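You operate a simulated robot arm through the tools that you are given. There is no shell and no other tool. Be economical: measure what you need, move in short steps, check, and stop when the job is done.

The job below is to be done with a simulated robot arm. You get a single attempt, and the scene is never put back.

## Task
Shut the air, vent the hand valve and screw the muffler into its exhaust port.
Fine: leave the grey regulator knob as it is.

It is judged by the outcome, as a careful person would: the job done as asked, and still so three seconds after it is handed in. It fails if anything else is knocked over, pushed out of place, dropped, spilled or broken.

## Robot
A 6-joint arm with a two-finger parallel gripper, fixed in place. Base frame: the origin is at the foot of the arm, x ahead of it, y to its left, z up; the work surface is at about z = 61.2. Readings come in cm, degrees, newtons and seconds.
With the tool pointing down near the work surface it reaches from about 14 to 74 cm from the base axis. Its first joint turns from -166.0 to 166.0 degrees. Payload 3.91 kg.
The TCP is the grasp point between the finger pads, 3 cm short of the fingertips. In the tool frame z runs along the fingers and y along their closing line. Largest opening 11 cm; finger width 2, thickness 1; the body of the gripper, 4.8 by 11.2 cm, starts 5.5 cm behind the TCP.
Orientation is told as [roll, pitch, yaw] about the base's x, y, z axes, in that order, counted from this pose: with the fingers straight down and closing along the base's y, the tool's x points along the base's -x, its y along +y and its z along -z.

## Interface
- The arm moves only by the tool send_rows. Its argument "increments" is a list that holds one entry, the list of rows, each a list of 7 numbers: the closure, from 0 (fully open) to 1 (shut), then the shift along the base's x, y, z in cm, then the turn, a rotation vector about the base's x, y, z in degrees. In form: [[[gripper, x, y, z, ax, ay, az], ...]]. A call has 1 to 12 rows; each row is the pose to reach, as a shift and turn from the pose commanded when the call began. Rows are played at 5 a second. More than 5 cm and 8.6 degrees between two rows, or a gripper value outside its range, and nothing of the call is played. Where a pose cannot be reached the arm comes as near as it can. A force on the tool above 40 N (or 10 N above the force at the start of the call, whichever is more), or a blocked arm, ends the call early, and 0.2 s more pass. The fingers move at their own pace (about 4.5 cm/s each) and stop on an object; they squeeze with about 37 N. The grip force told is the motor's: it shows also when the fingers shut on nothing. Time passes only in rows, and 0.2 s behind the last, so rows that repeat a pose let the fingers close. It gives the time, the measured TCP pose, the force on the tool (base axes), the opening and the grip force at its end, in the units of the frame above (readings bear some noise).
- Cameras (640 x 400 px; columns grow to the right, rows downward): "scene" is fixed at [3.93, -51.71, 136.68]; the picture's right is [0.14, -0.99, 0.00], its down [-0.90, -0.13, -0.41] and it looks along [0.41, 0.06, -0.91] (base axes); focal length 309 px, centre (320, 200). "wrist" rides on the gripper at [7.1, 2.2, -10.7] in the tool frame; the picture's right is [-0.29, 0.96, 0.00], its down [-0.76, -0.23, -0.61] and it looks along [-0.58, -0.18, 0.79] (tool axes); focal length 243 px, centre (320, 200). There is no depth. A picture from a camera that has moved, and an enlarged one, comes with that camera's place and axes in the base frame and with its lens. The place of the scene camera against the robot may be out by one fixed shift of up to 2.5 cm in any direction.
- camera(camera): a new picture of that camera. It takes no simulated time.
- raise_lower(by): slides the trunk up (or, below 0, down) by that many cm; the arm rides with it, the base frame stays. It gives what a move gives, with no picture.
- enlarge(camera, box): a new picture of the part [left, top, right, bottom] of that camera's present view, enlarged. It takes no simulated time.
- close_job(): hands the job in; it is judged then, once.

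Work in short steps. Places have to be worked out from the pictures, the camera data and where the tool is seen: move nearer, look again, correct. Check each grasp and each placing, and mend what went wrong. You have 120 turns and 84 pictures in all, those below and enlarged ones among them. Open the gripper and draw the arm clear of the work before you hand the job in, unless the task says otherwise; then end with one line.

The tools are called after ">>>" as a command line: name --argument value ..., lists and objects as JSON in quotes. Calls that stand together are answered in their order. send_rows: Moves the arm, as the interface text tells. Its arguments: {"type":"object","properties":{"increments":{"type":"array","items":{"type":"array","items":{"type":"array","items":{"type":"number"}}}}},"required":["increments"]} The other tools are called the same way: raise_lower (by) slides the trunk up or down; camera (camera) takes a picture; enlarge (camera, box) takes an enlarged picture of a part of a camera's view; close_job () hands the job in.

At the start:

```text
time: 0.0
tool_pos: [24.47, -37.78, 105.9]
ee_rot: [0.0, 0.0, -0.1]
force: [0.1, -1.0, 0.6]
width: 11.0
gripper_force: 0.0
trunk travel left (down, up): [-40.0, 19.0]
```

scene: 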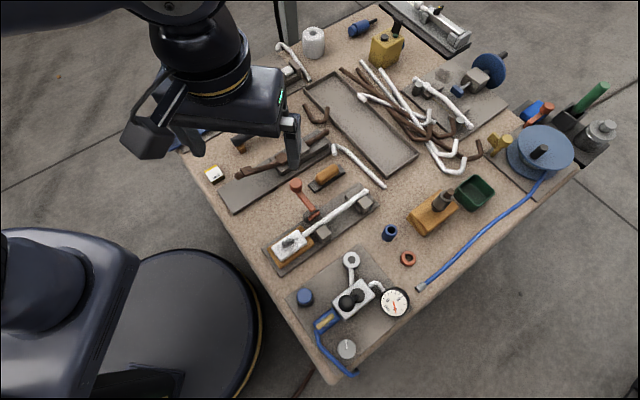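
wrist: 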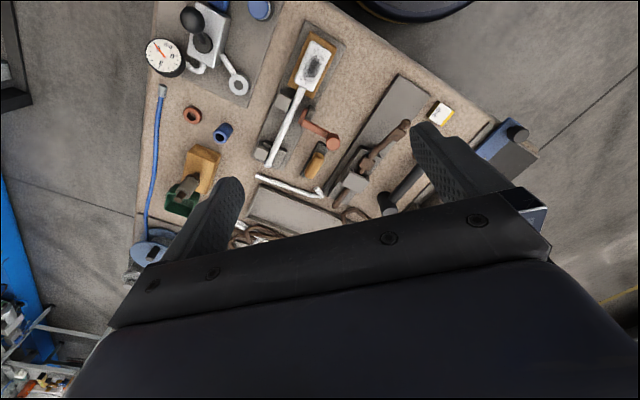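

I'll look closer at the pneumatic panel at the near corner of the table.

>>> enlarge --camera "scene" --box '[270, 220, 440, 390]'

>>> enlarge --camera "scene" --box '[240, 120, 520, 295]'

>>> enlarge --camera "wrist" --box '[120, 0, 340, 140]'

```text
2.35 times, centred on (355, 305) of scene
camera zoom: at [3.93, -51.71, 136.68], right [0.14, -0.99, 0.0], down [-0.9, -0.13, -0.41], along [0.41, 0.06, -0.91], focal length 728 px, centre (238, -47)
```

zoom: 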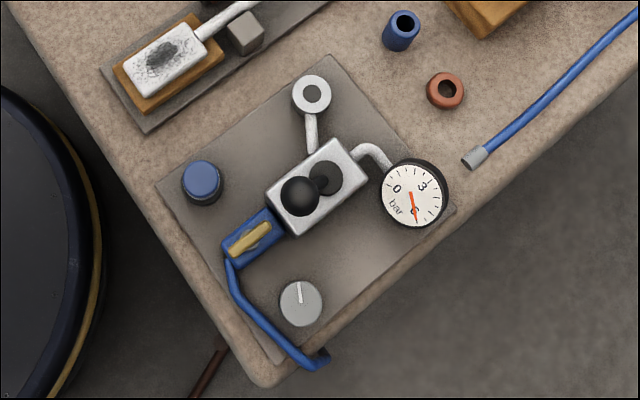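

```text
2.29 times, centred on (380, 208) of scene
camera zoom: at [3.93, -51.71, 136.68], right [0.14, -0.99, 0.0], down [-0.9, -0.13, -0.41], along [0.41, 0.06, -0.91], focal length 707 px, centre (183, 183)
```

zoom: 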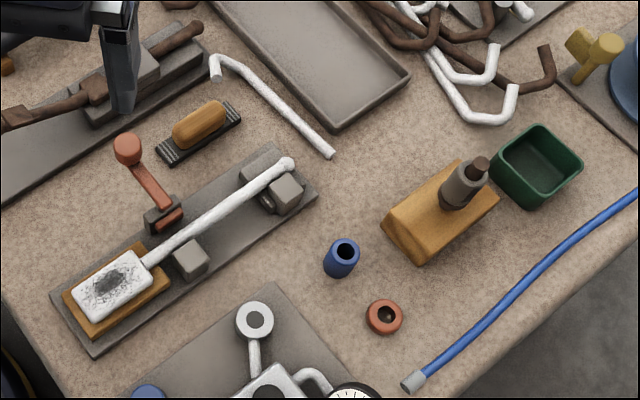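

```text
2.86 times, centred on (230, 70) of wrist
camera zoom: at [17.35, -35.75, 116.8], right [0.29, 0.96, 0.0], down [0.76, -0.23, 0.61], along [0.58, -0.18, -0.79], focal length 693 px, centre (577, 571)
```

zoom: 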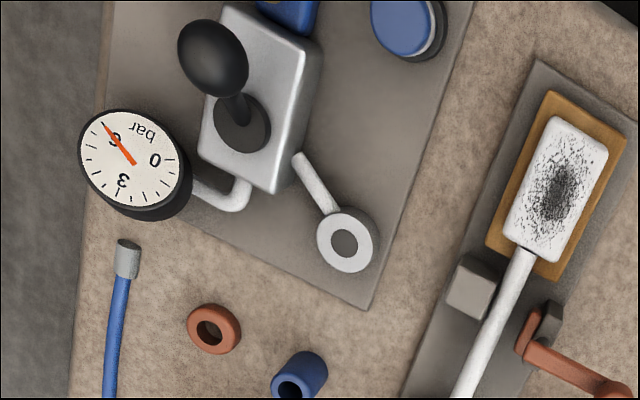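

Panel with gauge (6 bar), yellow-handled shutoff on the blue body, black lever hand valve, white ring port. I need closer pictures to identify the muffler; move the wrist camera nearer, staying high.

>>> send_rows --increments '[[[0, -3, -1, -1, 0, 0, 0], [0, -6, -3, -3, 0, 0, 0], [0, -9, -5, -5, 0, 0, 0], [0, -12, -6, -7, 0, 0, 0], [0, -15, -8, -9, 0, 0, 0], [0, -18, -9, -11, 0, 0, 0], [0, -20, -10, -12, 0, 0, 0]]]'

>>> camera --camera "wrist"

>>> camera --camera "scene"

```text
time: 1.6
tool_pos: [4.44, -47.83, 93.97]
ee_rot: [0.0, 0.0, 0.0]
force: [-0.4, 1.0, -0.1]
width: 10.99
gripper_force: 0.1
trunk travel left (down, up): [-40.0, 19.0]
```

```text
78 pictures are left
camera wrist: at [-2.68, -45.78, 104.79], right [0.29, 0.96, 0.0], down [0.76, -0.23, 0.61], along [0.58, -0.18, -0.79], focal length 243 px, centre (320, 200)
```

wrist: 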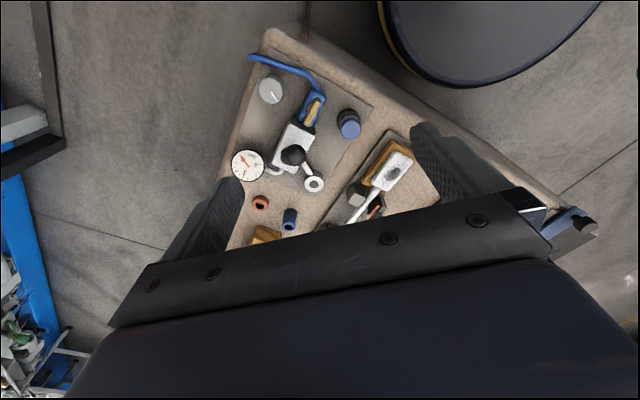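

```text
77 pictures are left
```

scene: 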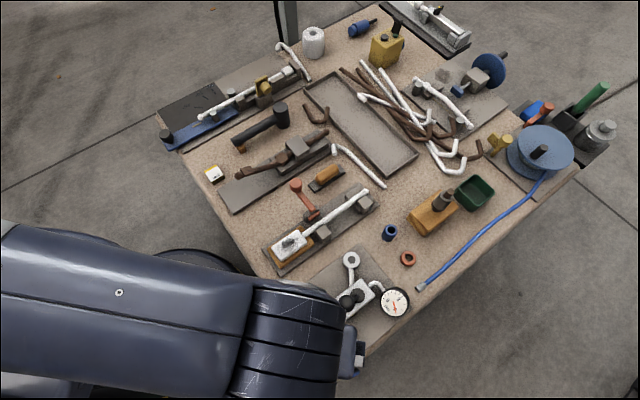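

>>> enlarge --camera "wrist" --box '[215, 60, 395, 250]'

>>> enlarge --camera "scene" --box '[330, 170, 510, 320]'

>>> enlarge --camera "scene" --box '[140, 20, 350, 200]'

```text
2.11 times, centred on (305, 155) of wrist
camera zoom: at [-2.68, -45.78, 104.79], right [0.29, 0.96, 0.0], down [0.76, -0.23, 0.61], along [0.58, -0.18, -0.79], focal length 511 px, centre (352, 295)
```

zoom: 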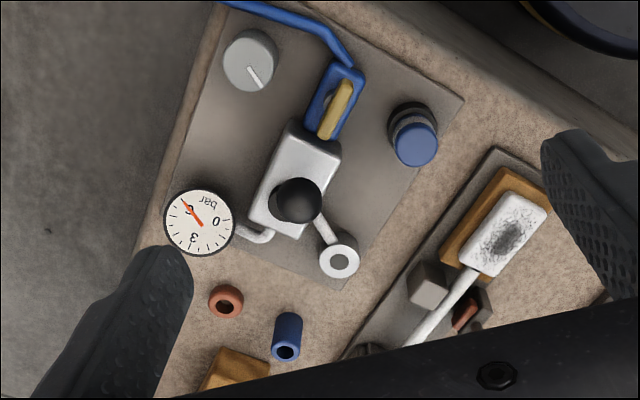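

```text
2.67 times, centred on (420, 245) of scene
camera zoom: at [3.93, -51.71, 136.68], right [0.14, -0.99, 0.0], down [-0.9, -0.13, -0.41], along [0.41, 0.06, -0.91], focal length 825 px, centre (53, 80)
```

zoom: 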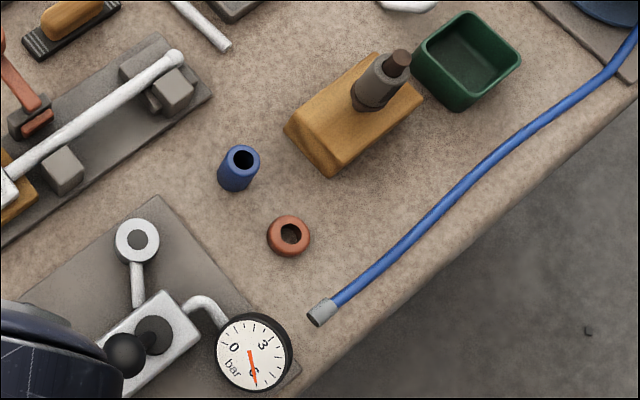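

```text
2.22 times, centred on (245, 110) of scene
camera zoom: at [3.93, -51.71, 136.68], right [0.14, -0.99, 0.0], down [-0.9, -0.13, -0.41], along [0.41, 0.06, -0.91], focal length 687 px, centre (487, 400)
```

zoom: 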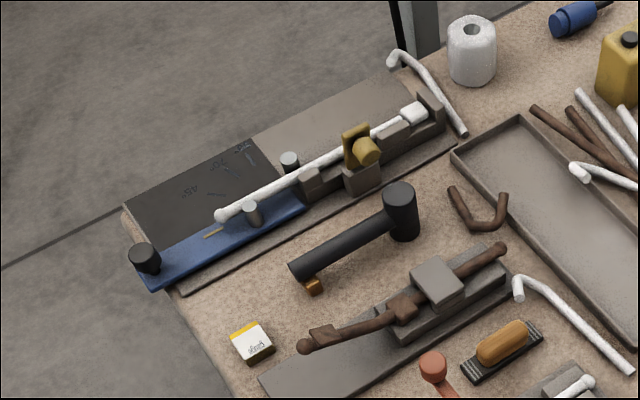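

Candidates for the muffler: the grey/brown piece tilted in the wooden block, the blue tube, or the ring. I'll take the wrist camera over there for a better look.

>>> send_rows --increments '[[[0, 3, -3, -1, 0, 0, 0], [0, 6, -6, -3, 0, 0, 0], [0, 9, -9, -4, 0, 0, 0], [0, 12, -12, -5, 0, 0, 0], [0, 15, -15, -6, 0, 0, 0], [0, 17, -18, -7, 0, 0, 0], [0, 17, -18, -7, 0, 0, 0]]]'

>>> camera --camera "wrist"

```text
time: 3.2
tool_pos: [21.56, -65.94, 86.97]
ee_rot: [0.1, 0.0, 0.0]
force: [0.6, 0.8, -0.6]
width: 10.99
gripper_force: 0.0
trunk travel left (down, up): [-40.0, 19.0]
```

```text
73 pictures are left
camera wrist: at [14.34, -63.72, 97.72], right [0.29, 0.96, 0.0], down [0.76, -0.23, 0.61], along [0.58, -0.18, -0.79], focal length 243 px, centre (320, 200)
```

wrist: 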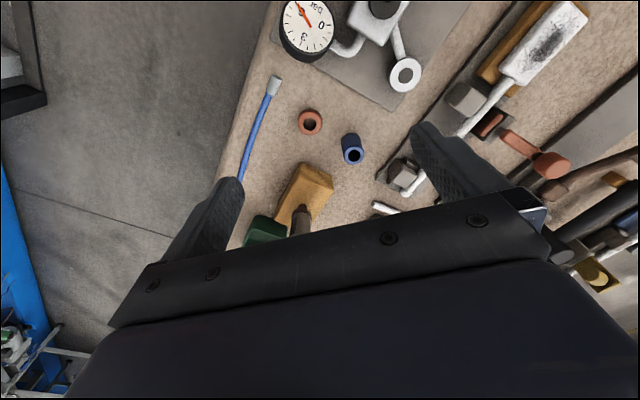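

>>> enlarge --camera "wrist" --box '[230, 70, 430, 250]'

>>> enlarge --camera "scene" --box '[400, 170, 500, 240]'

```text
2.22 times, centred on (330, 160) of wrist
camera zoom: at [14.34, -63.72, 97.72], right [0.29, 0.96, 0.0], down [0.76, -0.23, 0.61], along [0.58, -0.18, -0.79], focal length 539 px, centre (298, 289)
```

zoom: 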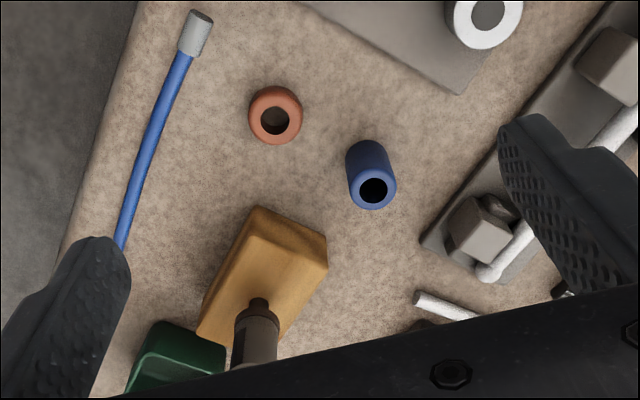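

```text
5.71 times, centred on (450, 205) of scene
camera zoom: at [3.93, -51.71, 136.68], right [0.14, -0.99, 0.0], down [-0.9, -0.13, -0.41], along [0.41, 0.06, -0.91], focal length 1767 px, centre (-423, 171)
```

zoom: 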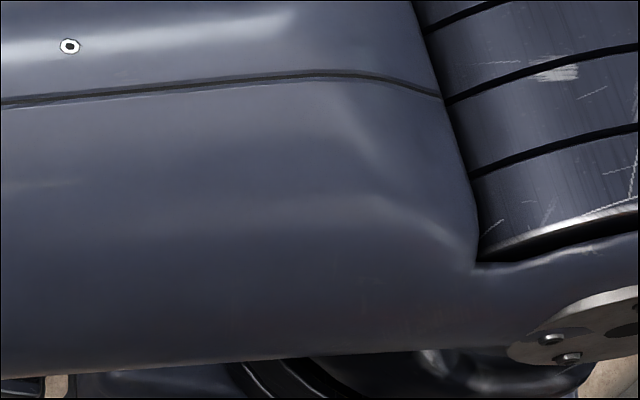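

The piece in the wooden wedge has a wide grey body and a narrow end: likely the muffler. I'll yaw −90° and look at it from its +y side.

>>> send_rows --increments '[[[0, 1, 1, 0, 0, 0, -8], [0, 3, 2, 0, 0, 0, -16], [0, 5, 3, 0, 0, 0, -24], [0, 7, 4, 0, 0, 0, -32], [0, 9, 4, 0, 0, 0, -40], [0, 11, 4, 0, 0, 0, -48], [0, 13, 4, 0, 0, 0, -56], [0, 14, 5, 0, 0, 0, -64], [0, 15, 6, 0, 0, 0, -72], [0, 16, 7, 0, 0, 0, -80], [0, 17, 7, 0, 0, 0, -88], [0, 17, 7, 0, 0, 0, -90]]]'

>>> camera --camera "wrist"

```text
time: 5.8
tool_pos: [38.45, -58.82, 87.0]
ee_rot: [0.0, 0.0, -90.1]
force: [-0.2, -1.1, 1.4]
width: 10.98
gripper_force: 0.1
trunk travel left (down, up): [-40.0, 19.0]
```

```text
70 pictures are left
camera wrist: at [40.64, -51.77, 97.79], right [0.96, -0.29, 0.0], down [-0.23, -0.76, 0.61], along [-0.18, -0.58, -0.79], focal length 243 px, centre (320, 200)
```

wrist: 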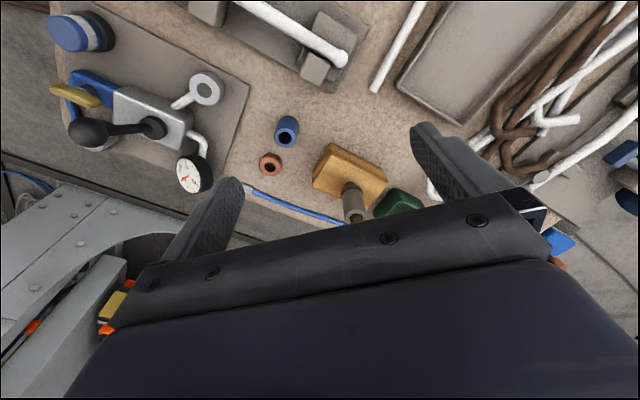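

>>> enlarge --camera "wrist" --box '[300, 130, 420, 230]'

>>> enlarge --camera "wrist" --box '[20, 0, 260, 200]'

>>> enlarge --camera "scene" --box '[380, 150, 500, 250]'

```text
4.00 times, centred on (360, 180) of wrist
camera zoom: at [40.64, -51.77, 97.79], right [0.96, -0.29, 0.0], down [-0.23, -0.76, 0.61], along [-0.18, -0.58, -0.79], focal length 970 px, centre (160, 280)
```

zoom: 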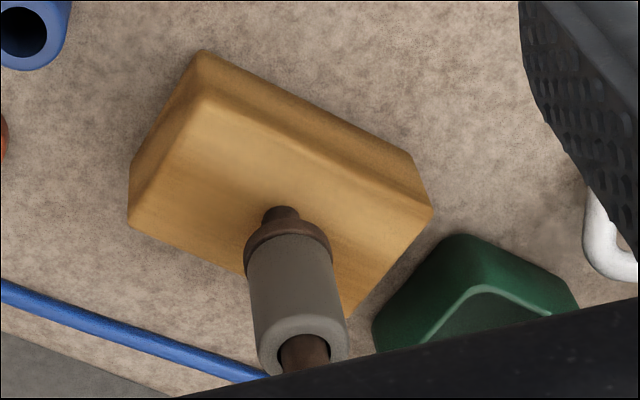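

```text
2.00 times, centred on (140, 100) of wrist
camera zoom: at [40.64, -51.77, 97.79], right [0.96, -0.29, 0.0], down [-0.23, -0.76, 0.61], along [-0.18, -0.58, -0.79], focal length 485 px, centre (680, 400)
```

zoom: 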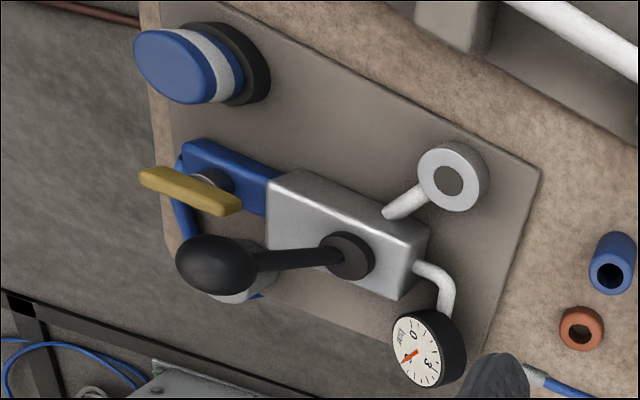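

```text
4.00 times, centred on (440, 200) of scene
camera zoom: at [3.93, -51.71, 136.68], right [0.14, -0.99, 0.0], down [-0.9, -0.13, -0.41], along [0.41, 0.06, -0.91], focal length 1237 px, centre (-160, 200)
```

zoom: 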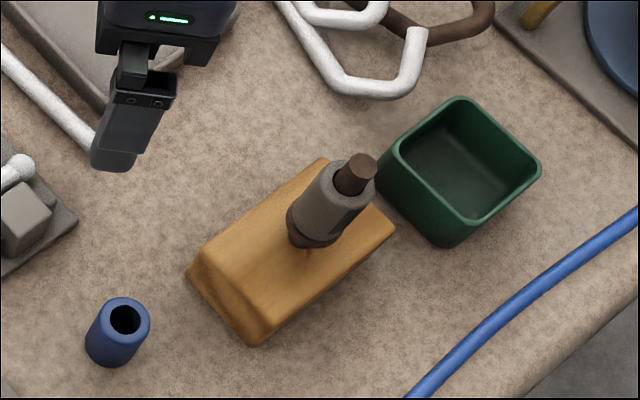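

The muffler appears to stand upright at roughly (39,-74.5), from z≈65, and the exhaust port is at roughly (23.6,-55.1,63). First the air: I estimate the yellow handle at (8.7,-50.6,66), pointing at about −39°. I'll move there with yaw −39 for a close look.

>>> send_rows --increments '[[[0, -3, 1.3, 0, 0, 0, 4.6], [0, -6, 2.7, 0, 0, 0, 9.3], [0, -9, 4, 0, 0, 0, 14], [0, -12, 5.3, 0, 0, 0, 18.5], [0, -15, 6.7, 0, 0, 0, 23], [0, -18, 8, 0, 0, 0, 28], [0, -21, 9.3, -1, 0, 0, 32.5], [0, -24, 10.7, -2, 0, 0, 37], [0, -27, 12, -3, 0, 0, 42], [0, -30, 13.5, -5, 0, 0, 47], [0, -33.5, 15, -7, 0, 0, 51], [0, -33.5, 15, -7, 0, 0, 51]]]'

>>> camera --camera "wrist"

```text
time: 8.4
tool_pos: [4.91, -43.85, 80.0]
ee_rot: [0.0, 0.0, -38.9]
force: [-0.3, 0.0, 0.8]
width: 11.01
gripper_force: 0.2
trunk travel left (down, up): [-40.0, 19.0]
```

```text
66 pictures are left
camera wrist: at [0.76, -37.71, 90.82], right [0.83, 0.56, 0.0], down [0.45, -0.66, 0.61], along [0.34, -0.5, -0.79], focal length 243 px, centre (320, 200)
```

wrist: 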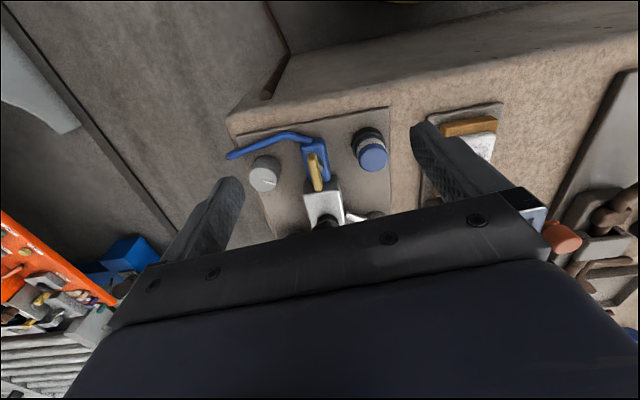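

>>> enlarge --camera "wrist" --box '[220, 100, 400, 240]'

```text
2.86 times, centred on (310, 170) of wrist
camera zoom: at [0.76, -37.71, 90.82], right [0.83, 0.56, 0.0], down [0.45, -0.66, 0.61], along [0.34, -0.5, -0.79], focal length 693 px, centre (349, 286)
```

zoom: 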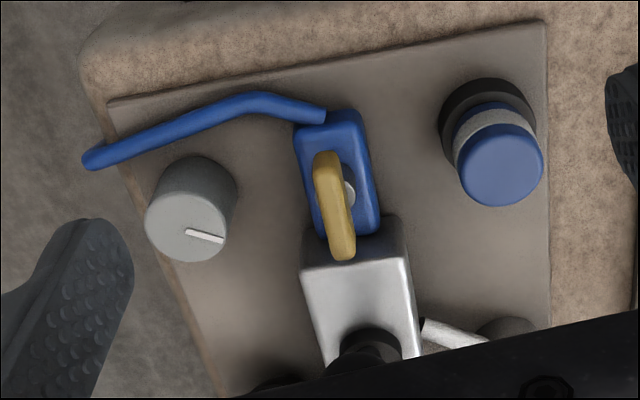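

The handle bar sits at (8.6,-50.45,66) at about −43°. I'll pre-position above it with yaw −43 and a 12° tilt, which keeps the gripper body off the valve's ball during a clockwise turn.

>>> send_rows --increments '[[[0.2, 1, -2, -1, 3, -2.8, -1], [0.5, 2, -4, -3, 6, -5.5, -3], [0.64, 3.3, -6.9, -5, 8.8, -8.2, -4], [0.64, 3.38, -6.93, -7, 8.8, -8.2, -4], [0.64, 3.38, -6.93, -7, 8.8, -8.2, -4]]]'

>>> camera --camera "wrist"

>>> camera --camera "scene"

```text
time: 9.6
tool_pos: [8.3, -50.9, 72.99]
ee_rot: [12.1, -0.4, -43.1]
force: [-0.6, -0.1, -0.4]
width: 3.97
gripper_force: 0.1
trunk travel left (down, up): [-40.0, 19.0]
```

```text
64 pictures are left
camera wrist: at [3.03, -46.05, 83.93], right [0.85, 0.49, 0.2], down [0.31, -0.77, 0.55], along [0.42, -0.41, -0.81], focal length 243 px, centre (320, 200)
```

wrist: 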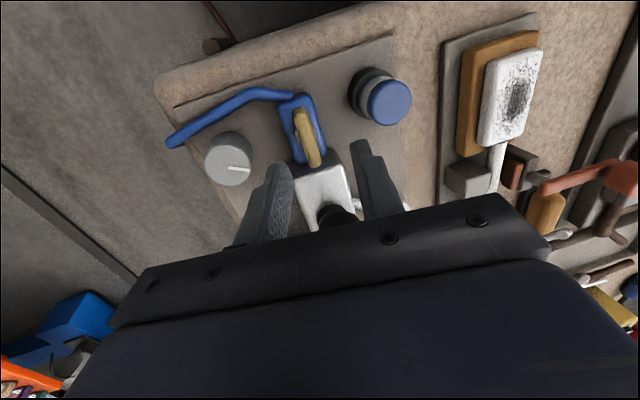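

```text
63 pictures are left
```

scene: 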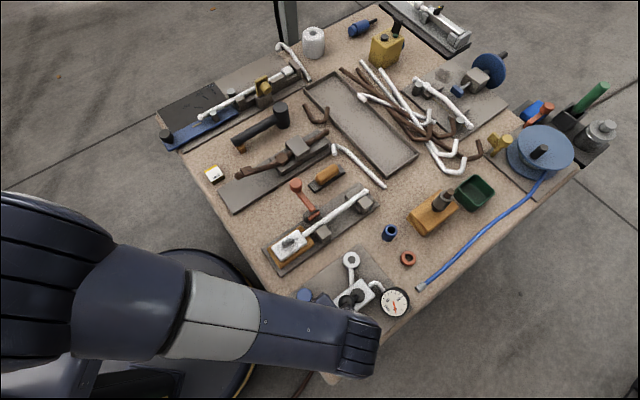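

My estimate of the handle holds, so I'll descend and close on it.

>>> send_rows --increments '[[[0.64, 0, 0.1, -2, 0, 0, 0], [0.64, 0, 0.1, -4, 0, 0, 0], [0.64, 0, 0.1, -4.85, 0, 0, 0], [0.64, 0, 0.1, -4.85, 0, 0, 0], [0.8, 0, 0.1, -4.85, 0, 0, 0], [1, 0, 0.1, -4.85, 0, 0, 0], [1, 0, 0.1, -4.85, 0, 0, 0], [1, 0, 0.1, -4.85, 0, 0, 0]]]'

>>> enlarge --camera "wrist" --box '[200, 60, 420, 240]'

```text
time: 11.4
tool_pos: [8.34, -50.77, 68.23]
ee_rot: [12.1, -0.4, -43.2]
force: [-3.7, -4.1, -2.5]
width: 1.35
gripper_force: 45.1
trunk travel left (down, up): [-40.0, 19.0]
```

```text
2.22 times, centred on (310, 150) of wrist
camera zoom: at [3.01, -45.99, 79.09], right [0.85, 0.49, 0.2], down [0.31, -0.77, 0.55], along [0.42, -0.41, -0.81], focal length 539 px, centre (342, 311)
```

zoom: 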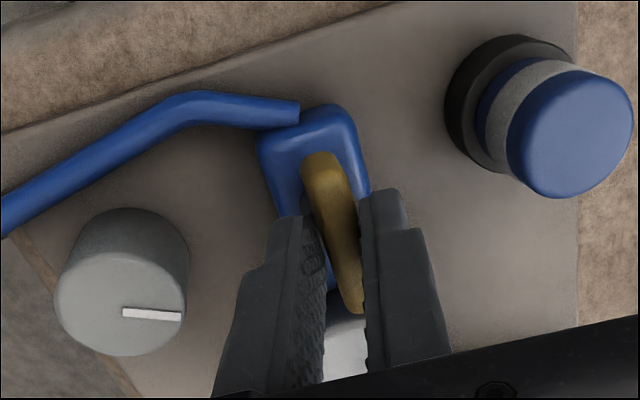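

Gripped (1.35 cm wide). I'll turn it clockwise a little to test the direction.

>>> send_rows --increments '[[[1, -0.04, 0.05, 0, 0, 0, -8], [1, -0.08, 0.1, 0, 0, 0, -16], [1, -0.11, 0.15, 0, 0, 0, -24]]]'

>>> camera --camera "wrist"

```text
time: 12.2
tool_pos: [8.29, -50.45, 68.25]
ee_rot: [12.1, -0.5, -67.1]
force: [-1.0, -2.8, -7.1]
width: 1.31
gripper_force: 44.6
trunk travel left (down, up): [-40.0, 19.0]
```

```text
61 pictures are left
camera wrist: at [5.37, -44.04, 79.1], right [0.97, 0.1, 0.2], down [-0.03, -0.83, 0.55], along [0.22, -0.54, -0.81], focal length 243 px, centre (320, 200)
```

wrist: 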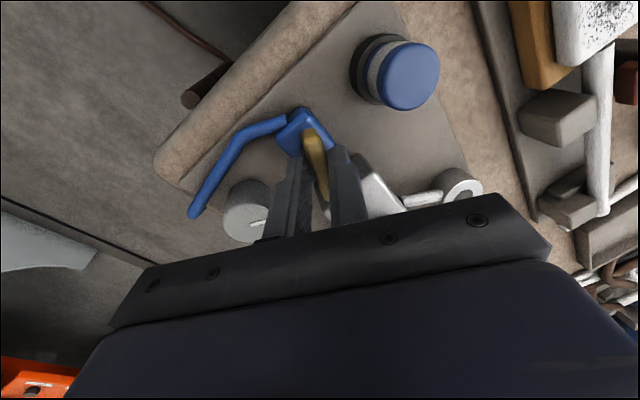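

It turns freely clockwise, so I continue to a full quarter turn.

>>> send_rows --increments '[[[1, -0.02, 0.06, 0, 0, 0, -8], [1, -0.03, 0.12, 0, 0, 0, -16], [1, -0.04, 0.18, 0, 0, 0, -24], [1, -0.03, 0.24, 0, 0, 0, -32], [1, -0.02, 0.3, 0, 0, 0, -40], [1, 0, 0.36, 0, 0, 0, -48], [1, 0.04, 0.42, 0, 0, 0, -56], [1, 0.07, 0.47, 0, 0, 0, -64], [1, 0.08, 0.48, 0, 0, 0, -67]]]'

>>> camera --camera "wrist"

>>> enlarge --camera "scene" --box '[270, 240, 430, 380]'

```text
time: 14.2
tool_pos: [8.64, -50.03, 68.11]
ee_rot: [11.9, -0.3, -134.0]
force: [33.0, -1.6, 0.3]
width: 1.32
gripper_force: 44.8
trunk travel left (down, up): [-40.0, 19.0]
```

```text
60 pictures are left
camera wrist: at [13.51, -44.86, 79.11], right [0.47, -0.86, 0.2], down [-0.78, -0.3, 0.55], along [-0.41, -0.42, -0.81], focal length 243 px, centre (320, 200)
```

wrist: 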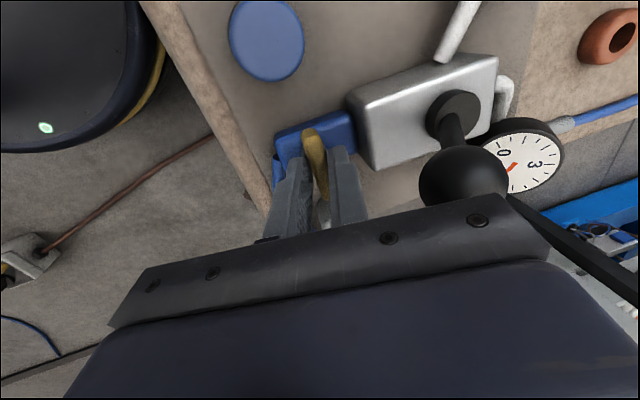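

```text
2.86 times, centred on (350, 310) of scene
camera zoom: at [3.93, -51.71, 136.68], right [0.14, -0.99, 0.0], down [-0.9, -0.13, -0.41], along [0.41, 0.06, -0.91], focal length 884 px, centre (234, -114)
```

zoom: 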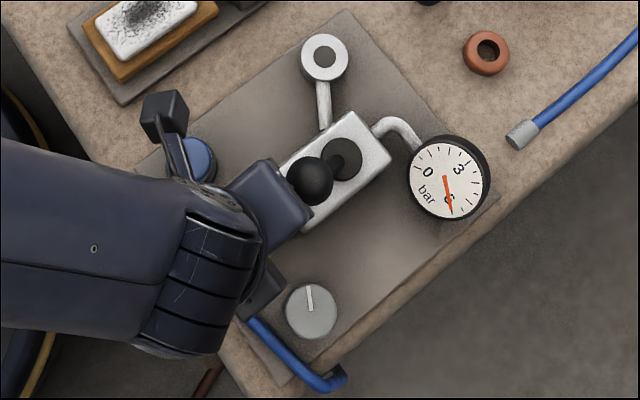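

Handle is now at the quarter turn and hard against something (33 N); the ball hasn't moved. I'll release gently, rise and check.

>>> send_rows --increments '[[[0.9, 0, 0, 0, 0, 0, 0], [0.76, 0, 0, 0, 0, 0, 0], [0.76, 0, 0, 0, 0, 0, 0], [0.76, -0.3, 0.3, 2, 0, 0, 0], [0.76, -1, 1, 5, 0, 0, 0], [0.76, -2, 2, 9, 0, 0, 0], [0.76, -3, 4, 13, 0, 0, 0]]]'

>>> camera --camera "wrist"

```text
time: 15.8
tool_pos: [5.47, -45.93, 81.11]
ee_rot: [12.0, -0.4, -134.0]
force: [-1.0, -1.1, -0.5]
width: 2.64
gripper_force: 0.1
trunk travel left (down, up): [-40.0, 19.0]
```

```text
58 pictures are left
camera wrist: at [10.19, -40.81, 92.13], right [0.47, -0.86, 0.2], down [-0.78, -0.3, 0.55], along [-0.41, -0.42, -0.81], focal length 243 px, centre (320, 200)
```

wrist: 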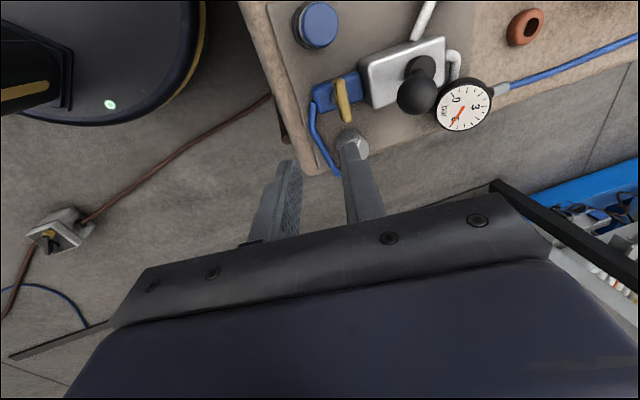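

Handle is crosswise, so the air is shut; gauge still at 6. Now I close the fingers, untilt, and set them behind the lever ball (≈(12.5,-54.3,71.6)) on the inlet side.

>>> send_rows --increments '[[[1, 1, -1, 0, 2.7, 3, 0], [1, 2, -2.5, -1, 5.5, 6, 0], [1, 4, -5.5, -2, 8.2, 8.8, 0], [1, 4, -5.5, -5, 8.2, 8.8, 0], [1, 4, -5.5, -8.1, 8.2, 8.8, 0], [1, 4, -5.5, -8.1, 8.2, 8.8, 0]]]'

>>> camera --camera "wrist"

```text
time: 17.2
tool_pos: [9.39, -51.62, 72.99]
ee_rot: [0.0, -0.6, -134.0]
force: [-0.1, 0.3, 0.5]
width: 0.0
gripper_force: 36.7
trunk travel left (down, up): [-40.0, 19.0]
```

```text
57 pictures are left
camera wrist: at [15.9, -47.96, 83.68], right [0.49, -0.87, 0.0], down [-0.69, -0.38, 0.62], along [-0.54, -0.3, -0.79], focal length 243 px, centre (320, 200)
```

wrist: 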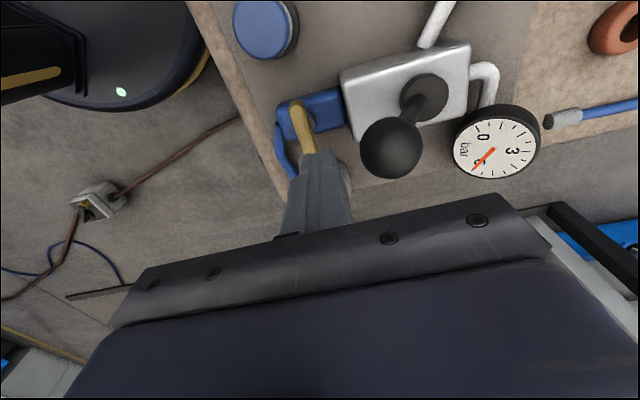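

Fingers sit just behind the ball. I push along the valve axis toward (+x,−y) in small rows.

>>> send_rows --increments '[[[1, 0.7, -0.65, 0, 0, 0, 0], [1, 1.4, -1.3, 0, 0, 0, 0], [1, 2.2, -2.0, 0, 0, 0, 0], [1, 2.9, -2.7, 0, 0, 0, 0], [1, 3.6, -3.4, 0, 0, 0, 0]]]'

>>> camera --camera "wrist"

```text
time: 18.0
tool_pos: [10.45, -52.8, 72.94]
ee_rot: [-1.0, -0.2, -134.2]
force: [-16.4, 12.7, 11.8]
width: 0.0
gripper_force: 36.6
trunk travel left (down, up): [-40.0, 19.0]
stopped in row 3: the force on the tool passed its limit (the readings are from after the stop); the commanded pose is now the measured one
```

```text
56 pictures are left
camera wrist: at [17.2, -49.26, 83.7], right [0.49, -0.87, -0.02], down [-0.69, -0.39, 0.61], along [-0.54, -0.29, -0.79], focal length 243 px, centre (320, 200)
```

wrist: 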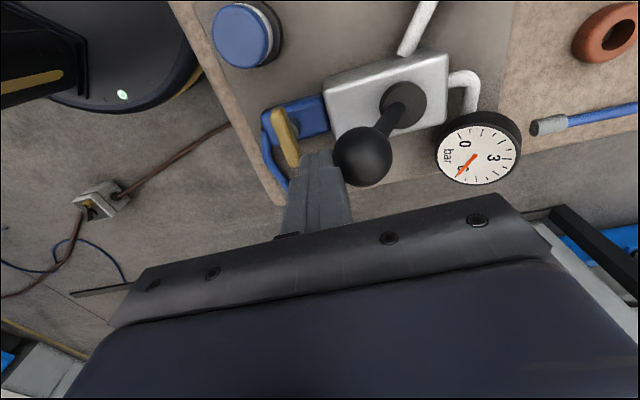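

The lever did not yield to a straight push at 40 N; the round boss suggests it may swivel instead. I'll back off, yaw to −43 and take hold of the ball so I can feel which way it goes.

>>> send_rows --increments '[[[1, -1, 0.9, 0, 0, 0, 0], [1, -1.5, 1.4, 3, 0, 0, 0], [0.8, -1.5, 1.4, 7, 0, 0, 8], [0.6, -1.5, 1.4, 8, 0, 0, 16], [0.5, -1.5, 1.4, 8, 0, 0, 24], [0.5, -1.5, 1.4, 8, 0, 0, 32], [0.5, -1.5, 1.4, 8, 0, 0, 40], [0.5, -1.5, 1.4, 8, 0, 0, 48], [0.5, -1.5, 1.4, 8, 0, 0, 56], [0.5, -1.5, 1.4, 8, 0, 0, 64], [0.5, -1.5, 1.4, 8, 0, 0, 72], [0.5, -1.5, 1.4, 8, 0, 0, 80]]]'

>>> send_rows --increments '[[[0.5, 0.5, -0.5, 0, 0, 0, 6], [0.5, 1.5, -1.3, 0, 0.7, 0.3, 11], [0.5, 1.5, -1.3, 0, 0.7, 0.3, 11]]]'

>>> camera --camera "wrist"

>>> enlarge --camera "scene" --box '[270, 240, 430, 380]'

```text
time: 20.6
tool_pos: [9.37, -51.48, 80.85]
ee_rot: [-0.9, -0.3, -53.9]
force: [-0.9, -0.4, -0.7]
width: 5.53
gripper_force: 0.1
trunk travel left (down, up): [-40.0, 19.0]
```

```text
time: 21.4
tool_pos: [10.93, -52.94, 80.88]
ee_rot: [-0.6, 0.5, -43.1]
force: [-0.1, -0.3, 0.2]
width: 5.5
gripper_force: 0.0
trunk travel left (down, up): [-40.0, 19.0]
```

```text
55 pictures are left
camera wrist: at [7.26, -46.44, 91.68], right [0.86, 0.5, -0.01], down [0.41, -0.69, 0.6], along [0.3, -0.53, -0.8], focal length 243 px, centre (320, 200)
```

wrist: 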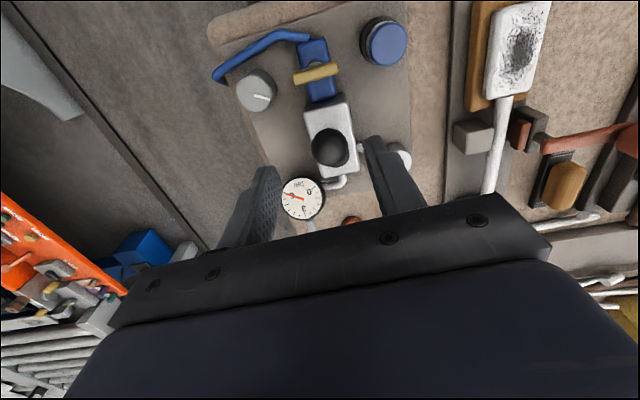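

```text
2.86 times, centred on (350, 310) of scene
camera zoom: at [3.93, -51.71, 136.68], right [0.14, -0.99, 0.0], down [-0.9, -0.13, -0.41], along [0.41, 0.06, -0.91], focal length 884 px, centre (234, -114)
```

zoom: 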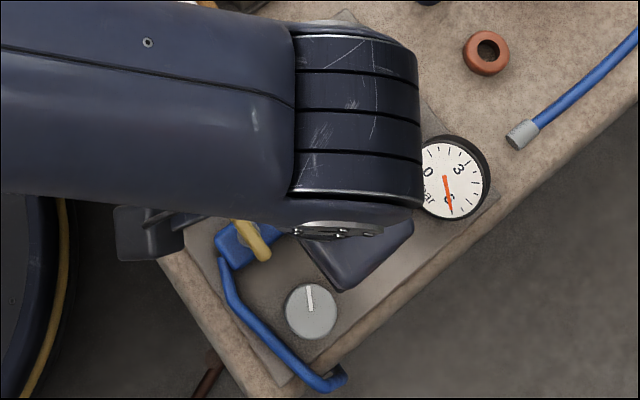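

Ball confirmed at (12.5,-54.2,71.6). Descend around it and grip.

>>> send_rows --increments '[[[0.5, 0.8, -0.7, -3, 0, 0, 0], [0.5, 1.57, -1.3, -6, 0, 0, 0], [0.5, 1.57, -1.3, -9, 0, 0, 0], [0.5, 1.57, -1.3, -9, 0, 0, 0], [0.7, 1.57, -1.3, -9, 0, 0, 0], [1, 1.57, -1.3, -9, 0, 0, 0], [1, 1.57, -1.3, -9, 0, 0, 0]]]'

>>> camera --camera "wrist"

```text
time: 23.0
tool_pos: [12.45, -54.09, 71.9]
ee_rot: [-0.6, 0.4, -43.1]
force: [1.8, 0.2, -2.3]
width: 3.3
gripper_force: 44.8
trunk travel left (down, up): [-40.0, 19.0]
```

```text
53 pictures are left
camera wrist: at [8.81, -47.72, 82.73], right [0.86, 0.5, -0.01], down [0.41, -0.69, 0.6], along [0.3, -0.53, -0.8], focal length 243 px, centre (320, 200)
```

wrist: 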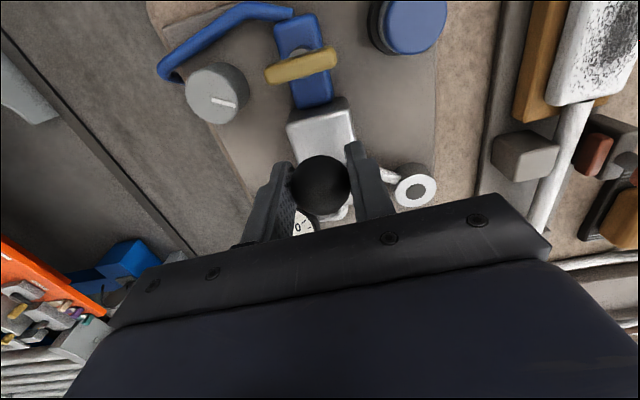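

Gripped. First a small sideways test toward the exhaust side.

>>> send_rows --increments '[[[1, 0.3, 0.3, 0, 0, 0, -4], [1, 0.6, 0.6, 0, 0, 0, -8]]]'

```text
time: 23.6
tool_pos: [12.62, -54.13, 71.96]
ee_rot: [-1.3, -0.2, -50.7]
force: [-16.2, -19.8, -16.1]
width: 3.31
gripper_force: 44.4
trunk travel left (down, up): [-40.0, 19.0]
stopped in row 2: the force on the tool passed its limit (the readings are from after the stop); the commanded pose is now the measured one
```

Rigid sideways. Now test the overhead arc (along the axis and upward), after undoing the sideways strain.

>>> send_rows --increments '[[[1, 0, 0, 0, 0, 0, 7], [1, 0.25, -0.22, 0.25, 0, 0, 7], [1, 0.5, -0.46, 0.48, 0, 0, 7], [1, 0.8, -0.75, 0.7, 0, 0, 7]]]'

```text
time: 24.2
tool_pos: [12.5, -54.19, 71.97]
ee_rot: [-1.3, 0.2, -43.7]
force: [-16.5, -11.6, -12.4]
width: 3.32
gripper_force: 44.8
trunk travel left (down, up): [-40.0, 19.0]
stopped in row 2: the force on the tool passed its limit (the readings are from after the stop); the commanded pose is now the measured one
```

>>> send_rows --increments '[[[0.75, 0, 0, 0, 0, 0, 0], [0.75, -0.05, 0.05, 0, 0, 0, 0], [1, -0.05, 0.05, 0, 0, 0, 0], [1, -0.05, 0.05, 0, 0, 0, 0], [1, -0.05, 0.05, 0, 0, 0, 0]]]'

>>> send_rows --increments '[[[1, 0.1, -0.1, 0.1, 0, 0, 0], [1, 0.2, -0.2, 0.2, 0, 0, 0], [1, 0.4, -0.4, 0.35, 0, 0, 0]]]'

```text
time: 25.4
tool_pos: [12.46, -54.06, 72.0]
ee_rot: [-1.1, 0.2, -43.7]
force: [-25.3, -20.9, -15.8]
width: 3.3
gripper_force: 45.4
trunk travel left (down, up): [-40.0, 19.0]
```

```text
time: 26.2
tool_pos: [12.49, -54.15, 71.95]
ee_rot: [-1.1, 0.8, -43.9]
force: [-17.3, -9.8, -13.6]
width: 3.32
gripper_force: 45.0
trunk travel left (down, up): [-40.0, 19.0]
stopped in row 3: the force on the tool passed its limit (the readings are from after the stop); the commanded pose is now the measured one
```

Strain remains toward +perp; try the opposite sideways direction.

>>> send_rows --increments '[[[1, -0.2, -0.2, 0, 0, 0, 0], [1, -0.4, -0.4, 0, 0, 0, 0], [1, -0.6, -0.6, 0, 0, 0, 0], [1, -0.8, -0.8, 0, 0, 0, 0]]]'

```text
time: 27.1
tool_pos: [12.48, -54.17, 72.03]
ee_rot: [-0.1, 1.1, -43.8]
force: [19.2, 17.9, 7.5]
width: 3.3
gripper_force: 44.7
trunk travel left (down, up): [-40.0, 19.0]
stopped in row 4: the force on the tool passed its limit (the readings are from after the stop); the commanded pose is now the measured one
```

Rigid both sideways, so the lever hinges along the valve axis. I'll relax the grip, regrip unstrained, and read the force.

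>>> send_rows --increments '[[[0.6, 0, 0, 0, 0, 0, 0], [0.6, 0, 0, 0, 0, 0, 0], [0.6, 0.05, 0.05, 0, 0, 0, 0], [0.6, 0.05, 0.05, 0, 0, 0, 0]]]'

>>> send_rows --increments '[[[1, 0, 0, 0, 0, 0, 0], [1, 0, 0, 0, 0, 0, 0], [1, 0, 0, 0, 0, 0, 0]]]'

>>> send_rows --increments '[[[1, -0.1, 0.1, -0.1, 0, 0, 0], [1, -0.25, 0.25, -0.25, 0, 0, 0], [1, -0.5, 0.5, -0.5, 0, 0, 0]]]'

```text
time: 28.1
tool_pos: [12.23, -54.4, 71.99]
ee_rot: [-0.4, 1.0, -43.8]
force: [-0.2, 0.6, -0.2]
width: 4.42
gripper_force: 0.1
trunk travel left (down, up): [-40.0, 19.0]
```

```text
time: 28.9
tool_pos: [12.48, -54.21, 71.82]
ee_rot: [-0.3, 1.1, -43.7]
force: [16.2, 17.6, 2.9]
width: 3.32
gripper_force: 45.5
trunk travel left (down, up): [-40.0, 19.0]
```

```text
time: 29.7
tool_pos: [12.22, -53.87, 71.7]
ee_rot: [-0.1, 0.8, -43.9]
force: [16.3, 10.6, 8.5]
width: 3.3
gripper_force: 44.4
trunk travel left (down, up): [-40.0, 19.0]
stopped in row 3: the force on the tool passed its limit (the readings are from after the stop); the commanded pose is now the measured one
```

I'll recentre on the ball and try the forward/upward arc again in fine increments.

>>> send_rows --increments '[[[0.6, 0, 0, 0, 0, 0, 0], [0.6, 0.28, -0.3, 0.2, 0, 0, 0], [0.6, 0.28, -0.3, 0.2, 0, 0, 0], [1, 0.28, -0.3, 0.2, 0, 0, 0], [1, 0.28, -0.3, 0.2, 0, 0, 0], [1, 0.28, -0.3, 0.2, 0, 0, 0]]]'

>>> send_rows --increments '[[[1, 0.1, -0.09, 0.08, 0, 0, 0], [1, 0.2, -0.18, 0.16, 0, 0, 0], [1, 0.3, -0.27, 0.24, 0, 0, 0], [1, 0.4, -0.36, 0.32, 0, 0, 0], [1, 0.5, -0.45, 0.4, 0, 0, 0], [1, 0.6, -0.54, 0.48, 0, 0, 0], [1, 0.8, -0.72, 0.6, 0, 0, 0], [1, 1.0, -0.9, 0.75, 0, 0, 0]]]'

>>> camera --camera "wrist"

```text
time: 31.1
tool_pos: [12.4, -54.21, 71.88]
ee_rot: [-0.3, 1.0, -43.8]
force: [14.2, 14.9, 2.0]
width: 3.32
gripper_force: 44.9
trunk travel left (down, up): [-40.0, 19.0]
```

```text
time: 32.3
tool_pos: [12.48, -54.08, 71.89]
ee_rot: [0.4, 1.8, -43.9]
force: [-1.8, 8.7, -1.4]
width: 3.31
gripper_force: 44.8
trunk travel left (down, up): [-40.0, 19.0]
stopped in row 5: the force on the tool passed its limit (the readings are from after the stop); the commanded pose is now the measured one
```

```text
52 pictures are left
camera wrist: at [9.02, -48.02, 82.89], right [0.87, 0.49, 0.0], down [0.4, -0.71, 0.58], along [0.28, -0.51, -0.81], focal length 243 px, centre (320, 200)
```

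wrist: 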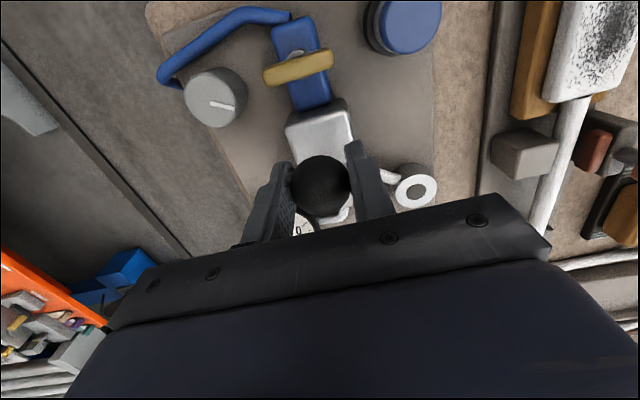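

Forward is rigid, but the earlier back/down test did shift about 0.4 cm. I'll regrip centred and try the back/down arc slowly.

>>> send_rows --increments '[[[0.6, 0, 0, 0, 0, 0, 0], [0.6, 0.15, 0.05, 0, 0, 0, 0], [0.6, 0.15, 0.05, 0, 0, 0, 0], [1, 0.15, 0.05, 0, 0, 0, 0], [1, 0.15, 0.05, 0, 0, 0, 0], [1, 0.15, 0.05, 0, 0, 0, 0]]]'

>>> send_rows --increments '[[[1, -0.1, 0.09, -0.08, 0, 0, 0], [1, -0.2, 0.18, -0.17, 0, 0, 0], [1, -0.3, 0.27, -0.26, 0, 0, 0], [1, -0.4, 0.36, -0.35, 0, 0, 0], [1, -0.5, 0.45, -0.44, 0, 0, 0], [1, -0.6, 0.54, -0.55, 0, 0, 0], [1, -0.8, 0.72, -0.75, 0, 0, 0]]]'

>>> camera --camera "wrist"

```text
time: 33.7
tool_pos: [12.57, -54.32, 71.92]
ee_rot: [0.2, 1.6, -43.9]
force: [-6.3, -9.2, -0.5]
width: 3.31
gripper_force: 44.7
trunk travel left (down, up): [-40.0, 19.0]
```

```text
time: 35.3
tool_pos: [11.91, -53.62, 71.16]
ee_rot: [0.2, 1.3, -43.9]
force: [2.1, -15.9, 12.5]
width: 3.33
gripper_force: 44.9
trunk travel left (down, up): [-40.0, 19.0]
```

```text
51 pictures are left
camera wrist: at [8.45, -47.39, 82.18], right [0.87, 0.49, 0.0], down [0.4, -0.7, 0.59], along [0.28, -0.51, -0.81], focal length 243 px, centre (320, 200)
```

wrist: 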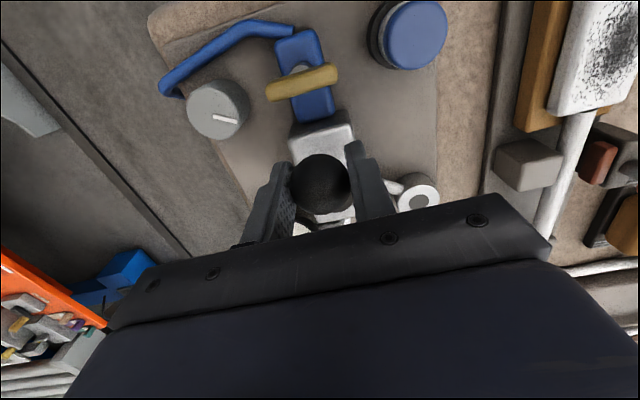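

It does move: the ball followed 1.2 cm back/down, still centred in the grip. Continue along the arc.

>>> send_rows --increments '[[[1, -0.15, 0.14, -0.17, 0, 0, 0], [1, -0.3, 0.28, -0.34, 0, 0, 0], [1, -0.45, 0.41, -0.52, 0, 0, 0], [1, -0.58, 0.53, -0.72, 0, 0, 0], [1, -0.7, 0.64, -0.92, 0, 0, 0], [1, -0.82, 0.75, -1.15, 0, 0, 0], [1, -0.92, 0.85, -1.4, 0, 0, 0]]]'

>>> camera --camera "wrist"

>>> enlarge --camera "scene" --box '[270, 240, 430, 380]'

```text
time: 36.9
tool_pos: [10.96, -52.67, 69.8]
ee_rot: [0.2, 1.5, -44.0]
force: [0.1, -9.1, 17.5]
width: 3.28
gripper_force: 44.5
trunk travel left (down, up): [-40.0, 19.0]
```

```text
50 pictures are left
camera wrist: at [7.47, -46.43, 80.76], right [0.87, 0.49, 0.0], down [0.4, -0.71, 0.59], along [0.28, -0.51, -0.81], focal length 243 px, centre (320, 200)
```

wrist: 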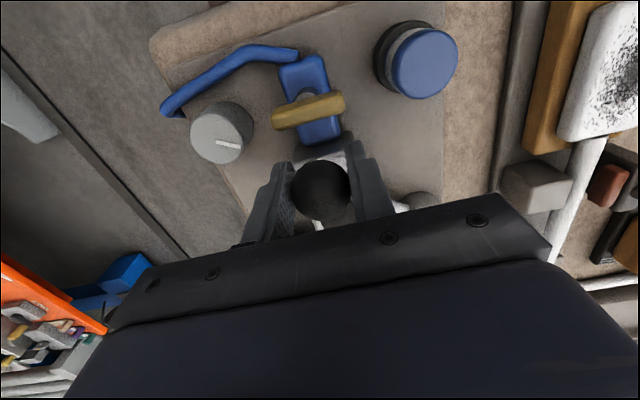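

```text
2.86 times, centred on (350, 310) of scene
camera zoom: at [3.93, -51.71, 136.68], right [0.14, -0.99, 0.0], down [-0.9, -0.13, -0.41], along [0.41, 0.06, -0.91], focal length 884 px, centre (234, -114)
```

zoom: 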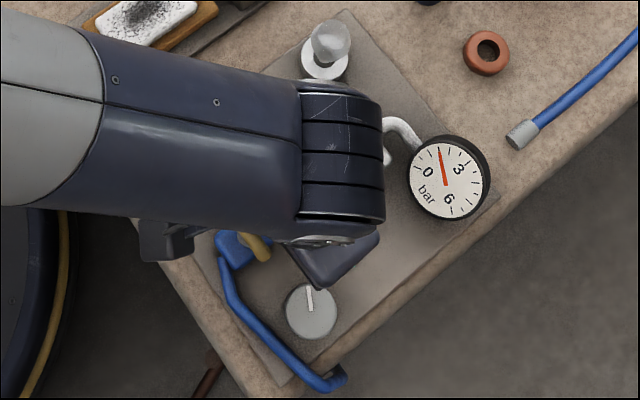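

It's venting: puff at the exhaust and the gauge falling (~2 bar). I'll hold here until it reaches zero.

>>> send_rows --increments '[[[1, -0.05, 0.05, -0.1, 0, 0, 0], [1, -0.05, 0.05, -0.1, 0, 0, 0], [1, -0.05, 0.05, -0.1, 0, 0, 0], [1, -0.05, 0.05, -0.1, 0, 0, 0], [1, -0.05, 0.05, -0.1, 0, 0, 0], [1, -0.05, 0.05, -0.1, 0, 0, 0], [1, -0.05, 0.05, -0.1, 0, 0, 0], [1, -0.05, 0.05, -0.1, 0, 0, 0], [1, -0.05, 0.05, -0.1, 0, 0, 0], [1, -0.05, 0.05, -0.1, 0, 0, 0], [1, -0.05, 0.05, -0.1, 0, 0, 0], [1, -0.05, 0.05, -0.1, 0, 0, 0]]]'

>>> enlarge --camera "scene" --box '[270, 240, 430, 380]'

```text
time: 39.5
tool_pos: [10.84, -52.53, 69.64]
ee_rot: [0.3, 1.5, -44.0]
force: [-9.5, -4.8, 11.3]
width: 3.26
gripper_force: 44.8
trunk travel left (down, up): [-40.0, 19.0]
```

```text
2.86 times, centred on (350, 310) of scene
camera zoom: at [3.93, -51.71, 136.68], right [0.14, -0.99, 0.0], down [-0.9, -0.13, -0.41], along [0.41, 0.06, -0.91], focal length 884 px, centre (234, -114)
```

zoom: 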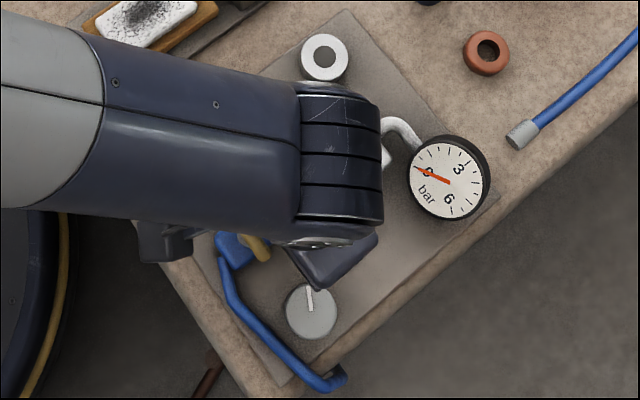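

Gauge reads zero. Let the lever ride back, release and rise.

>>> send_rows --increments '[[[1, 0.4, -0.4, 0.5, 0, 0, 0], [1, 0.9, -0.85, 1.2, 0, 0, 0], [1, 1.4, -1.3, 2, 0, 0, 0], [0.5, 1.6, -1.5, 2.3, 0, 0, 0], [0.3, 1.6, -1.5, 2.3, 0, 0, 0], [0.3, 1.6, -1.5, 6, 0, 0, 0], [0.3, 1.6, -1.5, 10.5, 0, 0, 0], [0.3, 1.6, -1.5, 15, 0, 0, 0]]]'

>>> camera --camera "wrist"

```text
time: 41.3
tool_pos: [12.53, -54.1, 84.57]
ee_rot: [0.2, 1.5, -43.9]
force: [0.2, 0.1, -0.3]
width: 7.69
gripper_force: 0.1
trunk travel left (down, up): [-40.0, 19.0]
```

```text
47 pictures are left
camera wrist: at [9.04, -47.95, 95.58], right [0.87, 0.49, 0.0], down [0.4, -0.71, 0.59], along [0.28, -0.51, -0.81], focal length 243 px, centre (320, 200)
```

wrist: 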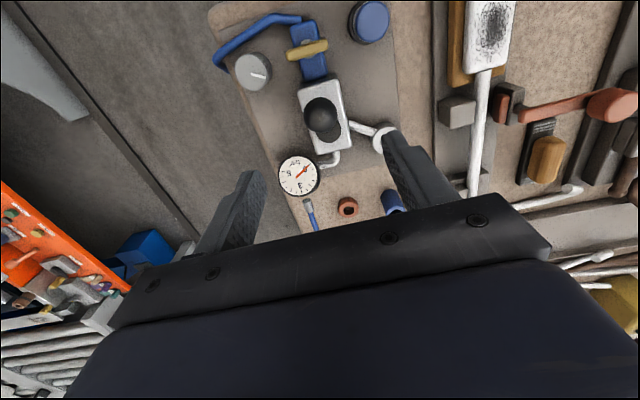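

Lever sprang back, air shut and vented. Now to settle which part is the muffler, I look closer at the blue-capped item on the panel and the loose parts.

>>> enlarge --camera "wrist" --box '[330, 0, 410, 50]'

>>> enlarge --camera "wrist" --box '[290, 110, 420, 230]'

```text
8.00 times, centred on (370, 25) of wrist
camera zoom: at [9.04, -47.95, 95.58], right [0.87, 0.49, 0.0], down [0.4, -0.71, 0.59], along [0.28, -0.51, -0.81], focal length 1941 px, centre (-80, 1600)
```

zoom: 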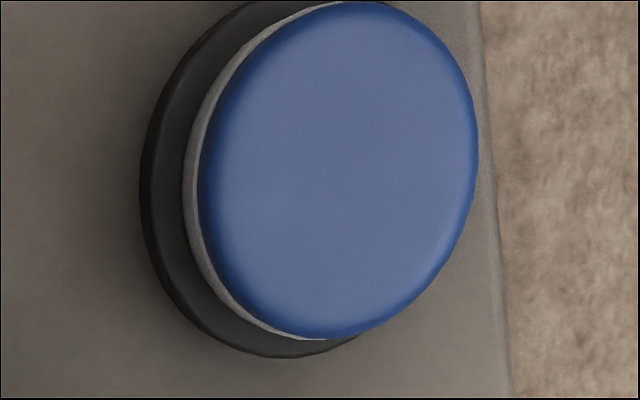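

```text
3.33 times, centred on (355, 170) of wrist
camera zoom: at [9.04, -47.95, 95.58], right [0.87, 0.49, 0.0], down [0.4, -0.71, 0.59], along [0.28, -0.51, -0.81], focal length 809 px, centre (203, 300)
```

zoom: 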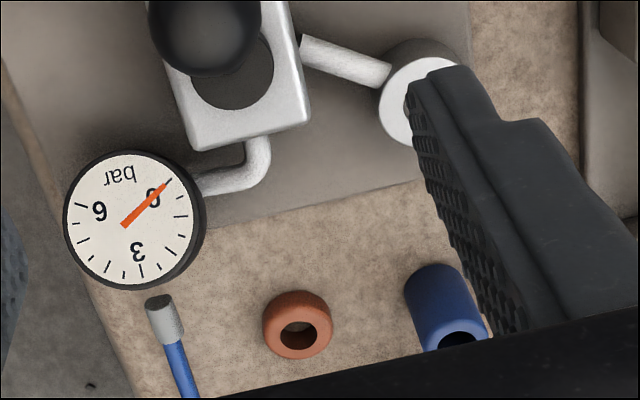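

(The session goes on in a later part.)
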